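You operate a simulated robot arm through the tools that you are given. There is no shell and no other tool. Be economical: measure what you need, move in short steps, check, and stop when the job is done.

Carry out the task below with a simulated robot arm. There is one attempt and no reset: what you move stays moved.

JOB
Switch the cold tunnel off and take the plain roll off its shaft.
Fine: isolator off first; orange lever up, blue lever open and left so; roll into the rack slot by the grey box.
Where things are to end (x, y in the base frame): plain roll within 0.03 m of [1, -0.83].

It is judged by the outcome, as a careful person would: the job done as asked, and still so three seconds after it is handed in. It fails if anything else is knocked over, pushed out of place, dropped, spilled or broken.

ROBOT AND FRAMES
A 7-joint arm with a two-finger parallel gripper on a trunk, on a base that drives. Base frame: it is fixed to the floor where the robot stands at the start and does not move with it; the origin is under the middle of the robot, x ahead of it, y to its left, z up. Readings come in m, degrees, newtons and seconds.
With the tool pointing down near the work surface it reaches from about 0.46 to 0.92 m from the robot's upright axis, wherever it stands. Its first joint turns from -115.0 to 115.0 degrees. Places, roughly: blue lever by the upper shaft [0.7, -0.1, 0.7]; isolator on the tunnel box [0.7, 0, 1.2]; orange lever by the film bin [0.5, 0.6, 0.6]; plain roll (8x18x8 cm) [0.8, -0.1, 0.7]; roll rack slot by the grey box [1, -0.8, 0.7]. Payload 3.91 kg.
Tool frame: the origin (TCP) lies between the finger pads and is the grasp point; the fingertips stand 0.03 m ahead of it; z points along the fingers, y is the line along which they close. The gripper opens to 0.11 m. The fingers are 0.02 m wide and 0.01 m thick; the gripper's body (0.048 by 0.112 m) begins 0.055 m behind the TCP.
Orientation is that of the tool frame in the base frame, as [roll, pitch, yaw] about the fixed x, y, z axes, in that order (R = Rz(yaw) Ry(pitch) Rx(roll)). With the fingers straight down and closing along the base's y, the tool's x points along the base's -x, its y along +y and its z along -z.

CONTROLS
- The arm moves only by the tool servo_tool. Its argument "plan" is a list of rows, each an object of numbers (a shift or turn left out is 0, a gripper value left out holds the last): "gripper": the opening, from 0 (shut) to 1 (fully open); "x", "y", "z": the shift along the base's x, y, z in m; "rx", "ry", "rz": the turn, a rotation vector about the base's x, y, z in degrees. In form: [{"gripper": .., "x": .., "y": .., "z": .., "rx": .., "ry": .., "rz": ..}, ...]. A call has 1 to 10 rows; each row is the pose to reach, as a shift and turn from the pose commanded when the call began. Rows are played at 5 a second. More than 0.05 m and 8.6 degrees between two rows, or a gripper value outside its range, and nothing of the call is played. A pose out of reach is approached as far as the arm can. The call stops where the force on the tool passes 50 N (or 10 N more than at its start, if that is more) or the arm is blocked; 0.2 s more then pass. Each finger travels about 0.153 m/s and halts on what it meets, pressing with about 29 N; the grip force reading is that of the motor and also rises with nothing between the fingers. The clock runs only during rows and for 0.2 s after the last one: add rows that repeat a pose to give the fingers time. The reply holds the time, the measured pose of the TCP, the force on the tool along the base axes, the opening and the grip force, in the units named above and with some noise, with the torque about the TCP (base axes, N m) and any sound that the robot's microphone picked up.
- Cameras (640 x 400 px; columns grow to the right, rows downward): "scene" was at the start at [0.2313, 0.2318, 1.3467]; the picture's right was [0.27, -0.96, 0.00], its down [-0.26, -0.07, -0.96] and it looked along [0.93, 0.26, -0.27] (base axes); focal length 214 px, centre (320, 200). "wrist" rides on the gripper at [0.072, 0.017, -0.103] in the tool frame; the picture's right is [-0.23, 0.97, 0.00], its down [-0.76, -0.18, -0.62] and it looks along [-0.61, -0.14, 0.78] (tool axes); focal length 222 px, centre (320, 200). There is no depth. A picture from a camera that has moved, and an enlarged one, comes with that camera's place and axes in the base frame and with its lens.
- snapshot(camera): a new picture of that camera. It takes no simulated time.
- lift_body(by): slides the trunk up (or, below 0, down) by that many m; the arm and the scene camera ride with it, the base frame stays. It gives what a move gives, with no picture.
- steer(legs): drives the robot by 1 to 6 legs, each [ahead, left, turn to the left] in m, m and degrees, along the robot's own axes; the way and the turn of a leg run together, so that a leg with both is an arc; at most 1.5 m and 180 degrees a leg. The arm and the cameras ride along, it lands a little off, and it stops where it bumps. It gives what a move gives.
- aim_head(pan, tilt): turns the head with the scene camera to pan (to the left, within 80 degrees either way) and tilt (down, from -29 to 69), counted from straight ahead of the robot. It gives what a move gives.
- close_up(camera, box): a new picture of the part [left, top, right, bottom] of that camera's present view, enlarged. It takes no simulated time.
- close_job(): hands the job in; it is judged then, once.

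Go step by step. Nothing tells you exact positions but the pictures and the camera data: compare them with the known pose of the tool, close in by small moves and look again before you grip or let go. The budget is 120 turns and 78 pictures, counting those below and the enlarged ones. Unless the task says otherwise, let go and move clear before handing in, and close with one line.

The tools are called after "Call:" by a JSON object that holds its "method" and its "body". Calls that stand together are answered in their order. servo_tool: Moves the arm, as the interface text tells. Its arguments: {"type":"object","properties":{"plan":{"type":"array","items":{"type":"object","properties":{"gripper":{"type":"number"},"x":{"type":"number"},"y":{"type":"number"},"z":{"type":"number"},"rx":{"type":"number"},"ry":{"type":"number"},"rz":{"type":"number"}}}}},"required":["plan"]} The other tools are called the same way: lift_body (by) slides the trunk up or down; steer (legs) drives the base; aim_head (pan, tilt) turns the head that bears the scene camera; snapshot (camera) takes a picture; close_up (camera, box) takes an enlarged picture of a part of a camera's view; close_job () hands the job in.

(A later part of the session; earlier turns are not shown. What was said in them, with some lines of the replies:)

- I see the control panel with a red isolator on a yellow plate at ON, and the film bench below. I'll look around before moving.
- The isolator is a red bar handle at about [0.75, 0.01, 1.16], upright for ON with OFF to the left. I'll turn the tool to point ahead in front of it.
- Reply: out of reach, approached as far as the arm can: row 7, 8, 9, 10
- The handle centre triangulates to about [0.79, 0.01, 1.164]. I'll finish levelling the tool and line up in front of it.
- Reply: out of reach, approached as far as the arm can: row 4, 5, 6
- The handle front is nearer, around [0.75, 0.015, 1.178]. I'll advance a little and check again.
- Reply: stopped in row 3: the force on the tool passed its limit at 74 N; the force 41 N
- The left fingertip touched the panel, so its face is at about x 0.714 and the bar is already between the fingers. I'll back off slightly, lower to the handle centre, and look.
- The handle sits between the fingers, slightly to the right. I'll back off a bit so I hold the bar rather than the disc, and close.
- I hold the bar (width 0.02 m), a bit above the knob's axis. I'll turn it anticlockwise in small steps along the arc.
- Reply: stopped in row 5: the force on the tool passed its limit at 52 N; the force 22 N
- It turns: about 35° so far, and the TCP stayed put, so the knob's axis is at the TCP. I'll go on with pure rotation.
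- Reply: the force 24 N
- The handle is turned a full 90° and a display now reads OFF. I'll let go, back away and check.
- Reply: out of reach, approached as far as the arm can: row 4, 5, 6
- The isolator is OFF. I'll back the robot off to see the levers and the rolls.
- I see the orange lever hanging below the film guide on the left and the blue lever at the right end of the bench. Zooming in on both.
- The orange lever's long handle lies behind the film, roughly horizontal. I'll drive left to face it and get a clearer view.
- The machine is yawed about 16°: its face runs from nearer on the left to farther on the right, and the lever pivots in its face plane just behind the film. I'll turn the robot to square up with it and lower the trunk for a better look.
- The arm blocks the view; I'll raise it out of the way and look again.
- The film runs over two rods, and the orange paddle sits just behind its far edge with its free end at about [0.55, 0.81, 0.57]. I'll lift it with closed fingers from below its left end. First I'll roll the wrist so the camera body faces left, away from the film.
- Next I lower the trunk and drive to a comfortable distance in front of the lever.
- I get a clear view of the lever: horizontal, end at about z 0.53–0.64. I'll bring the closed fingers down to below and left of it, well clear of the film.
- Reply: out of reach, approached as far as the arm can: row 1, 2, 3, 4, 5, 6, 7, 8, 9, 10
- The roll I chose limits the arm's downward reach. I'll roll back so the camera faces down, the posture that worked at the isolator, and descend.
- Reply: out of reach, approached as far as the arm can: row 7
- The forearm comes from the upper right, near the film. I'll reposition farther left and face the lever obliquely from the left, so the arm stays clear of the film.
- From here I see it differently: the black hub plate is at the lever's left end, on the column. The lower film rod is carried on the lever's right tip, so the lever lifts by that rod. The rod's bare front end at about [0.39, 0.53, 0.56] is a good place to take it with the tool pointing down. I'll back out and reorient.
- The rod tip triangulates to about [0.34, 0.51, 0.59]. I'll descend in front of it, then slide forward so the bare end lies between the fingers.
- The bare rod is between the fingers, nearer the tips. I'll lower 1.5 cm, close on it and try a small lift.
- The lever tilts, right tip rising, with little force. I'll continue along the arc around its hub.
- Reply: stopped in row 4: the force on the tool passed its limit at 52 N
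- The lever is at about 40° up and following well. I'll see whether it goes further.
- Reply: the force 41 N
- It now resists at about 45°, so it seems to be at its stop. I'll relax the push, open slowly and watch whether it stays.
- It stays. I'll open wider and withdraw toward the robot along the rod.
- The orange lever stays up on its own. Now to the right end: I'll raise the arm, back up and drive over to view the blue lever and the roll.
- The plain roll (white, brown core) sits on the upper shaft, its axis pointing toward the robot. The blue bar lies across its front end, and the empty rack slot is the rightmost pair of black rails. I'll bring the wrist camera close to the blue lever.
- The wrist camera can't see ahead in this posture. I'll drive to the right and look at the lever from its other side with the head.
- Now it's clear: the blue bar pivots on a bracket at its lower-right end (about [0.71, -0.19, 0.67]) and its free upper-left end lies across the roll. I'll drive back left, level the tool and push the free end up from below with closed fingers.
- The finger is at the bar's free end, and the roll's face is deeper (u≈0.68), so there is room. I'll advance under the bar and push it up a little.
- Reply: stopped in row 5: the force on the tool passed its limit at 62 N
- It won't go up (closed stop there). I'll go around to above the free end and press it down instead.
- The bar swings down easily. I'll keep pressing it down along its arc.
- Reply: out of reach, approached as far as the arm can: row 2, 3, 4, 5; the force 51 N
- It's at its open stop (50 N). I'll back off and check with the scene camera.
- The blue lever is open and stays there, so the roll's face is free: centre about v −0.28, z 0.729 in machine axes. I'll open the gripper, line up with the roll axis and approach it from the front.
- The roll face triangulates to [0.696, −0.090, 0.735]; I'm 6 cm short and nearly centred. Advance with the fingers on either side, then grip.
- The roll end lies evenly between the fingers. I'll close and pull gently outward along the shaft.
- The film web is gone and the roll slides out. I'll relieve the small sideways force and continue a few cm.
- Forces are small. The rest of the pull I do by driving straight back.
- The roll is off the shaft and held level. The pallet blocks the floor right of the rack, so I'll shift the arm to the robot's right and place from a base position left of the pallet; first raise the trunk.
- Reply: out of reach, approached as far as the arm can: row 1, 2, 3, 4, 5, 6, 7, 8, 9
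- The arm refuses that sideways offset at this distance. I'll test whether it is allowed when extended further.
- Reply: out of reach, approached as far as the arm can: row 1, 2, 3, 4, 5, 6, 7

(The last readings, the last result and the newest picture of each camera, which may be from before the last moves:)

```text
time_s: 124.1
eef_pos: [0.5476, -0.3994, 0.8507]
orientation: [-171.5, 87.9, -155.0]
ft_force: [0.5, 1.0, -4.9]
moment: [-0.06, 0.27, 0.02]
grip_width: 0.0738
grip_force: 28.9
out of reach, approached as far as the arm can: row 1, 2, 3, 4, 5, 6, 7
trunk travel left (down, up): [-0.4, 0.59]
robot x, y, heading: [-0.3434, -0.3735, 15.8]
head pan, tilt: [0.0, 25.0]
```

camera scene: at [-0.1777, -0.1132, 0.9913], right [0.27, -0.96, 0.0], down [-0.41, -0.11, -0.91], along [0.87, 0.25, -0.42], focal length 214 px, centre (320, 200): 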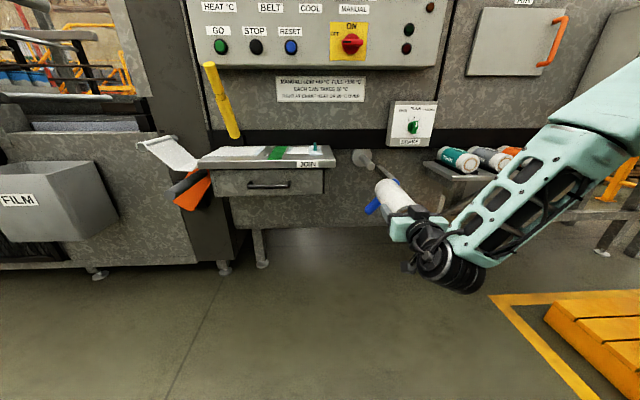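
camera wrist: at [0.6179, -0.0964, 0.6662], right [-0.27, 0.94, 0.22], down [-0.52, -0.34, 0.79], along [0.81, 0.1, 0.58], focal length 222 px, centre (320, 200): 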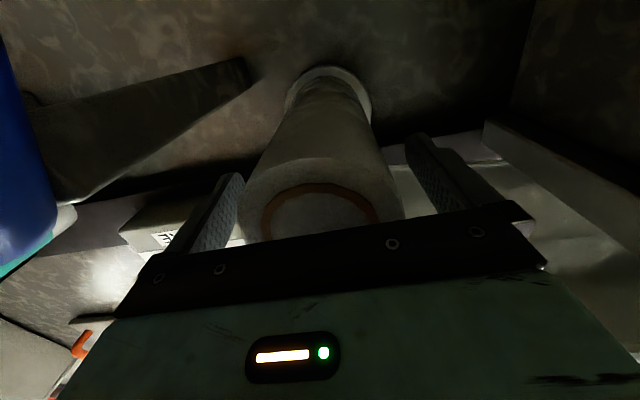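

Call:
{"method": "servo_tool", "body": {"plan": [{"x": 0.023, "y": -0.021}, {"x": 0.047, "y": -0.042}, {"x": 0.07, "y": -0.063}, {"x": 0.085, "y": -0.095}, {"x": 0.095, "y": -0.13}]}}

```text
time_s: 125.3
eef_pos: [0.6415, -0.5286, 0.8512]
orientation: [-172.9, 87.8, -156.4]
ft_force: [-0.6, 0.6, -3.6]
moment: [-0.1, 0.25, -0.01]
grip_width: 0.074
grip_force: 28.5
trunk travel left (down, up): [-0.4, 0.59]
robot x, y, heading: [-0.3457, -0.3731, 15.5]
head pan, tilt: [0.0, 25.0]
```

That works well with more extension. Now drive right so the roll is in front of the empty slot, staying clear of the pallet, and look.

Call:
{"method": "steer", "body": {"legs": [[-0.06, 0, 0], [0, -0.385, 0]]}}

Call:
{"method": "aim_head", "body": {"pan": -30, "tilt": 22}}

Call:
{"method": "snapshot", "body": {"camera": "scene"}}

```text
time_s: 128.3
eef_pos: [0.6887, -0.9145, 0.851]
orientation: [-173.2, 87.9, -156.8]
ft_force: [-0.8, 0.6, -4.8]
moment: [-0.07, 0.22, -0.01]
grip_width: 0.0738
grip_force: 28.9
trunk travel left (down, up): [-0.4, 0.59]
robot x, y, heading: [-0.303, -0.7614, 15.9]
head pan, tilt: [0.0, 25.0]
```

```text
time_s: 129.3
eef_pos: [0.688, -0.9147, 0.8497]
orientation: [-173.3, 87.8, -156.8]
ft_force: [0.0, -0.1, -4.5]
moment: [-0.06, 0.22, -0.02]
grip_width: 0.0737
grip_force: 28.9
trunk travel left (down, up): [-0.4, 0.59]
robot x, y, heading: [-0.3032, -0.7602, 16.1]
head pan, tilt: [-30.0, 22.0]
```

```text
13 pictures are left
camera scene: at [-0.1303, -0.5477, 1.0862], right [-0.24, -0.97, 0.0], down [-0.36, 0.09, -0.93], along [0.9, -0.23, -0.38], focal length 214 px, centre (320, 200)
```

scene: 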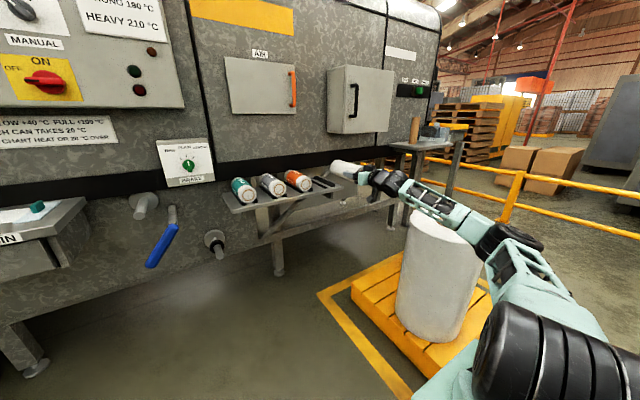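

Call:
{"method": "close_up", "body": {"camera": "scene", "box": [220, 140, 420, 240]}}

```text
3.20 times, centred on (320, 190) of scene
camera zoom: at [-0.1303, -0.5477, 1.0862], right [-0.24, -0.97, 0.0], down [-0.36, 0.09, -0.93], along [0.9, -0.23, -0.38], focal length 686 px, centre (320, 232)
```

zoom: 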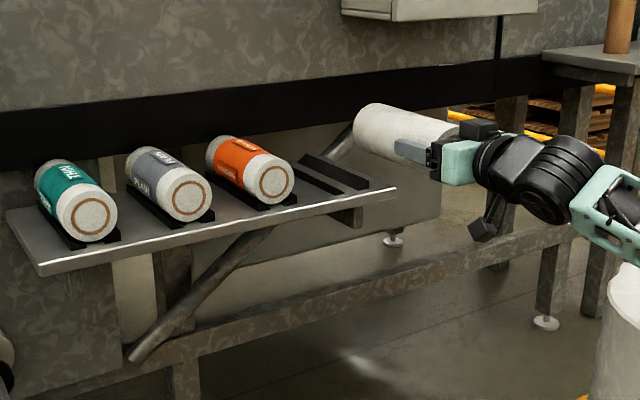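

The slot (two black rails) centres at about [0.99, −0.83], matching the target, and the roll is directly in line in front of it. I'll drive forward to bring it over the rails.

Call:
{"method": "steer", "body": {"legs": [[0.2, 0, 0]]}}

Call:
{"method": "aim_head", "body": {"pan": -35, "tilt": 25}}

Call:
{"method": "close_up", "body": {"camera": "scene", "box": [180, 80, 400, 220]}}

```text
time_s: 130.9
eef_pos: [0.8808, -0.8595, 0.85]
orientation: [-173.3, 87.8, -156.8]
ft_force: [-0.1, 1.0, -4.6]
moment: [-0.04, 0.25, 0.03]
grip_width: 0.0738
grip_force: 29.4
trunk travel left (down, up): [-0.4, 0.59]
robot x, y, heading: [-0.1095, -0.7054, 15.7]
head pan, tilt: [-30.0, 22.0]
```

```text
time_s: 131.5
eef_pos: [0.8823, -0.8601, 0.8497]
orientation: [-173.7, 87.7, -157.2]
ft_force: [0.1, -0.2, -4.3]
moment: [-0.08, 0.23, 0.0]
grip_width: 0.0739
grip_force: 29.2
trunk travel left (down, up): [-0.4, 0.59]
robot x, y, heading: [-0.1109, -0.7076, 15.8]
head pan, tilt: [-35.0, 25.0]
```

```text
2.86 times, centred on (290, 150) of scene
camera zoom: at [0.0596, -0.501, 1.0813], right [-0.33, -0.94, 0.0], down [-0.4, 0.14, -0.91], along [0.86, -0.3, -0.42], focal length 613 px, centre (406, 343)
```

zoom: 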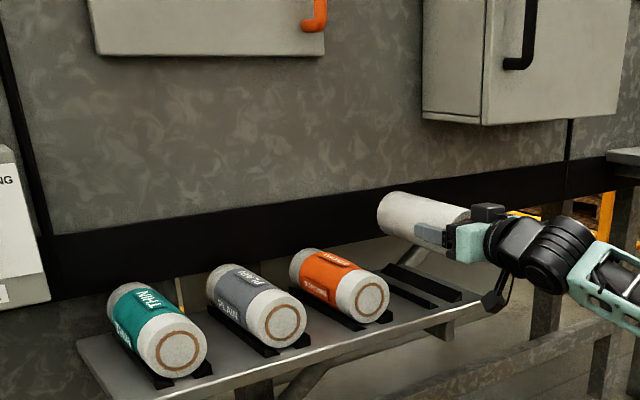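

Using the held roll as reference, the slot agrees with the target within a centimetre. I'll move in the last 6 cm and lower to just above the rails, then check.

Call:
{"method": "servo_tool", "body": {"plan": [{"x": 0.02, "y": 0.003}, {"x": 0.04, "y": 0.006}, {"x": 0.061, "y": 0.009}, {"x": 0.061, "y": 0.009, "z": -0.03}, {"x": 0.061, "y": 0.009, "z": -0.06}]}}

Call:
{"method": "close_up", "body": {"camera": "scene", "box": [260, 120, 400, 220]}}

Call:
{"method": "snapshot", "body": {"camera": "wrist"}}

```text
time_s: 132.7
eef_pos: [0.9425, -0.8511, 0.7916]
orientation: [-172.9, 87.9, -156.3]
ft_force: [-0.2, 0.8, -4.6]
moment: [-0.07, 0.27, -0.01]
grip_width: 0.074
grip_force: 28.9
trunk travel left (down, up): [-0.4, 0.59]
robot x, y, heading: [-0.1107, -0.7085, 15.6]
head pan, tilt: [-35.0, 25.0]
```

```text
4.00 times, centred on (330, 170) of scene
camera zoom: at [0.0594, -0.501, 1.0814], right [-0.33, -0.94, 0.0], down [-0.4, 0.14, -0.91], along [0.86, -0.3, -0.42], focal length 858 px, centre (280, 320)
```

zoom: 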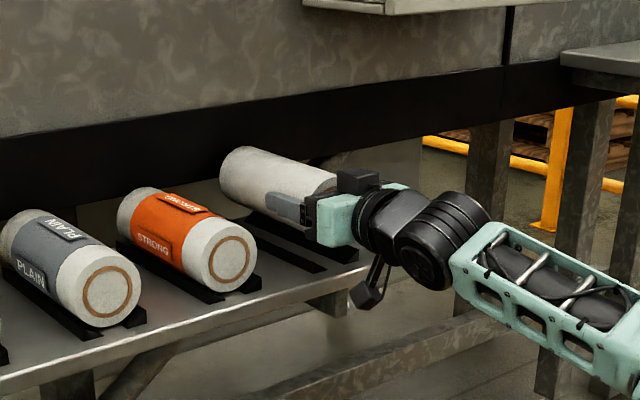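

```text
9 pictures are left
camera wrist: at [0.8352, -0.8667, 0.7217], right [-0.27, 0.94, 0.22], down [-0.52, -0.34, 0.78], along [0.81, 0.1, 0.58], focal length 222 px, centre (320, 200)
```

wrist: 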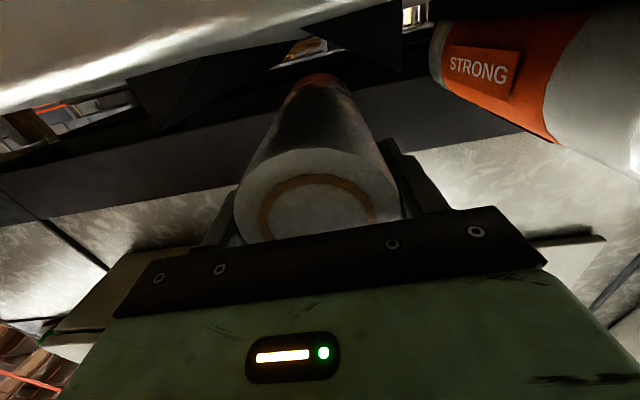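

Alignment matches how the neighbouring rolls sit in their rails. Lowering gently until the rails take the roll.

Call:
{"method": "servo_tool", "body": {"plan": [{"z": -0.008}, {"z": -0.016}, {"z": -0.022}, {"z": -0.027}, {"z": -0.031}]}}

Call:
{"method": "close_up", "body": {"camera": "scene", "box": [260, 120, 400, 220]}}

```text
time_s: 133.9
eef_pos: [0.9421, -0.8502, 0.7638]
orientation: [-170.0, 88.2, -153.4]
ft_force: [3.0, 2.7, 14.0]
moment: [0.21, -0.02, 0.82]
grip_width: 0.0737
grip_force: 28.8
trunk travel left (down, up): [-0.4, 0.59]
robot x, y, heading: [-0.1048, -0.7053, 15.7]
head pan, tilt: [-35.0, 25.0]
```

```text
4.00 times, centred on (330, 170) of scene
camera zoom: at [0.0588, -0.5009, 1.0818], right [-0.33, -0.94, 0.0], down [-0.4, 0.14, -0.91], along [0.86, -0.3, -0.42], focal length 858 px, centre (280, 320)
```

zoom: 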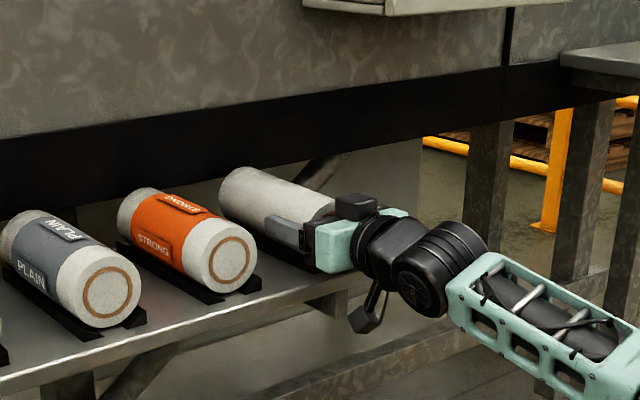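

The rails now carry the roll (14 N). I'll relax a little and open the fingers slightly.

Call:
{"method": "servo_tool", "body": {"plan": [{"z": 0.002}, {"z": 0.002, "gripper": 0.72}, {"z": 0.002, "gripper": 0.8}, {"z": 0.002, "gripper": 0.85}, {"z": 0.002, "gripper": 0.85}]}}

Call:
{"method": "close_up", "body": {"camera": "scene", "box": [260, 120, 400, 220]}}

Call:
{"method": "snapshot", "body": {"camera": "wrist"}}

```text
time_s: 135.1
eef_pos: [0.9418, -0.8506, 0.7613]
orientation: [-173.2, 87.8, -156.7]
ft_force: [0.2, 0.5, 0.0]
moment: [0.01, 0.03, 0.01]
grip_width: 0.0934
grip_force: 0.1
trunk travel left (down, up): [-0.4, 0.59]
robot x, y, heading: [-0.1094, -0.7073, 15.6]
head pan, tilt: [-35.0, 25.0]
```

```text
4.00 times, centred on (330, 170) of scene
camera zoom: at [0.0594, -0.5011, 1.0814], right [-0.33, -0.94, 0.0], down [-0.4, 0.14, -0.91], along [0.86, -0.3, -0.42], focal length 858 px, centre (280, 320)
```

zoom: 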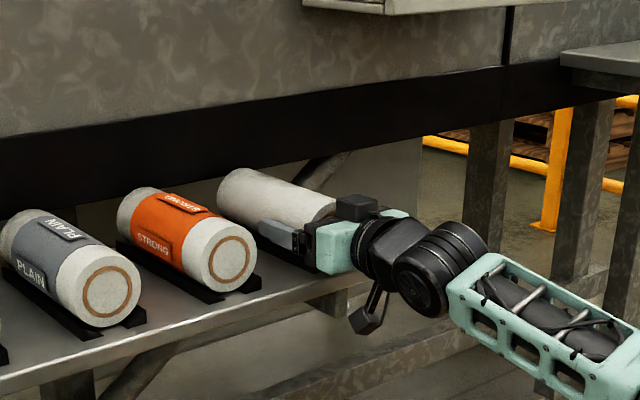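

```text
6 pictures are left
camera wrist: at [0.8343, -0.8666, 0.6922], right [-0.27, 0.94, 0.22], down [-0.52, -0.34, 0.79], along [0.81, 0.1, 0.58], focal length 222 px, centre (320, 200)
```

wrist: 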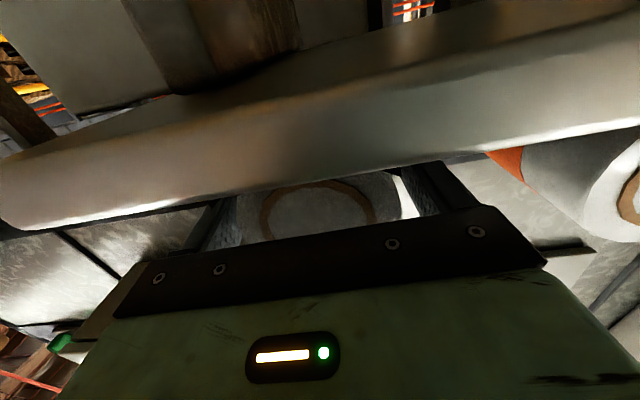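

Released; the roll rests in the slot. I'll withdraw straight back.

Call:
{"method": "servo_tool", "body": {"plan": [{"x": -0.02, "y": -0.006}, {"x": -0.045, "y": -0.013}, {"x": -0.075, "y": -0.0215}, {"x": -0.1, "y": -0.029}]}}

Call:
{"method": "steer", "body": {"legs": [[-0.25, 0, 0]]}}

Call:
{"method": "snapshot", "body": {"camera": "scene"}}

Call:
{"method": "close_up", "body": {"camera": "scene", "box": [240, 130, 400, 230]}}

```text
time_s: 136.1
eef_pos: [0.8424, -0.8791, 0.7609]
orientation: [-172.8, 87.8, -156.3]
ft_force: [0.4, -0.2, 0.8]
moment: [0.01, -0.02, -0.01]
grip_width: 0.0935
grip_force: 0.1
trunk travel left (down, up): [-0.4, 0.59]
robot x, y, heading: [-0.1073, -0.7061, 15.6]
head pan, tilt: [-35.0, 25.0]
```

```text
time_s: 138.0
eef_pos: [0.6003, -0.9479, 0.7611]
orientation: [-173.1, 87.8, -156.6]
ft_force: [0.6, 0.5, -0.2]
moment: [0.0, 0.01, -0.01]
grip_width: 0.0934
grip_force: 0.1
trunk travel left (down, up): [-0.4, 0.59]
robot x, y, heading: [-0.349, -0.7769, 15.7]
head pan, tilt: [-35.0, 25.0]
```

```text
5 pictures are left
camera scene: at [-0.1816, -0.5689, 1.0814], right [-0.33, -0.94, 0.0], down [-0.4, 0.14, -0.91], along [0.86, -0.3, -0.42], focal length 214 px, centre (320, 200)
```

scene: 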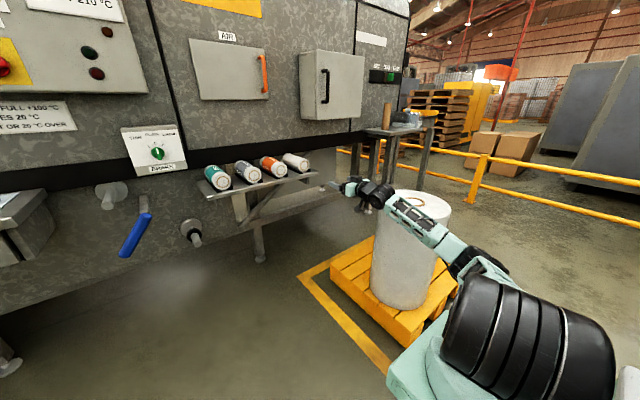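

```text
4.00 times, centred on (320, 180) of scene
camera zoom: at [-0.1816, -0.5689, 1.0814], right [-0.33, -0.94, 0.0], down [-0.4, 0.14, -0.91], along [0.86, -0.3, -0.42], focal length 858 px, centre (320, 280)
```

zoom: 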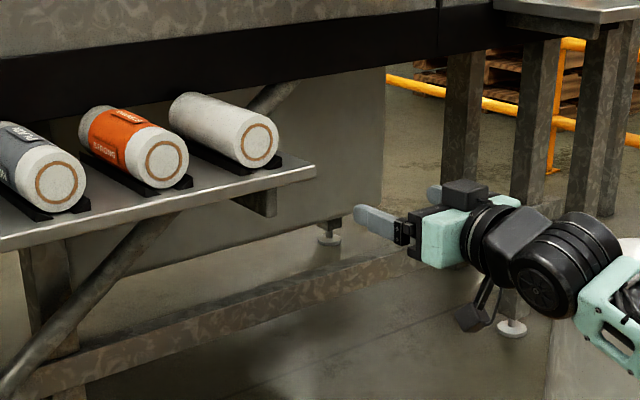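

The roll sits in its slot, in line with the others, and the blue lever is still open. A last look at the orange lever and the isolator.

Call:
{"method": "aim_head", "body": {"pan": 25, "tilt": 12}}

Call:
{"method": "snapshot", "body": {"camera": "scene"}}

```text
time_s: 139.3
eef_pos: [0.5995, -0.9474, 0.7617]
orientation: [-173.0, 87.8, -156.4]
ft_force: [-0.6, 0.5, 0.3]
moment: [-0.01, -0.01, 0.0]
grip_width: 0.0934
grip_force: 0.0
trunk travel left (down, up): [-0.4, 0.59]
robot x, y, heading: [-0.3494, -0.7765, 15.7]
head pan, tilt: [25.0, 12.0]
```

```text
3 pictures are left
camera scene: at [-0.1979, -0.4778, 1.1025], right [0.65, -0.76, 0.0], down [-0.16, -0.14, -0.98], along [0.74, 0.64, -0.21], focal length 214 px, centre (320, 200)
```

scene: 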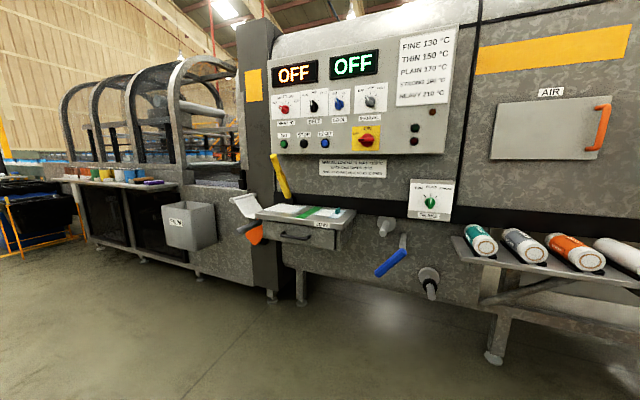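

Both displays read OFF, the orange lever is up, the blue lever is open, and the roll is in its slot with the gripper clear. Handing in.

Call:
{"method": "close_job", "body": {}}

```text
The job is handed in.
```

The job is handed in: the isolator was turned off first, and the orange lever is up. The blue lever is open and left so, and the plain roll rests in the rack slot by the grey box, at about [1, -0.83] by camera estimate.
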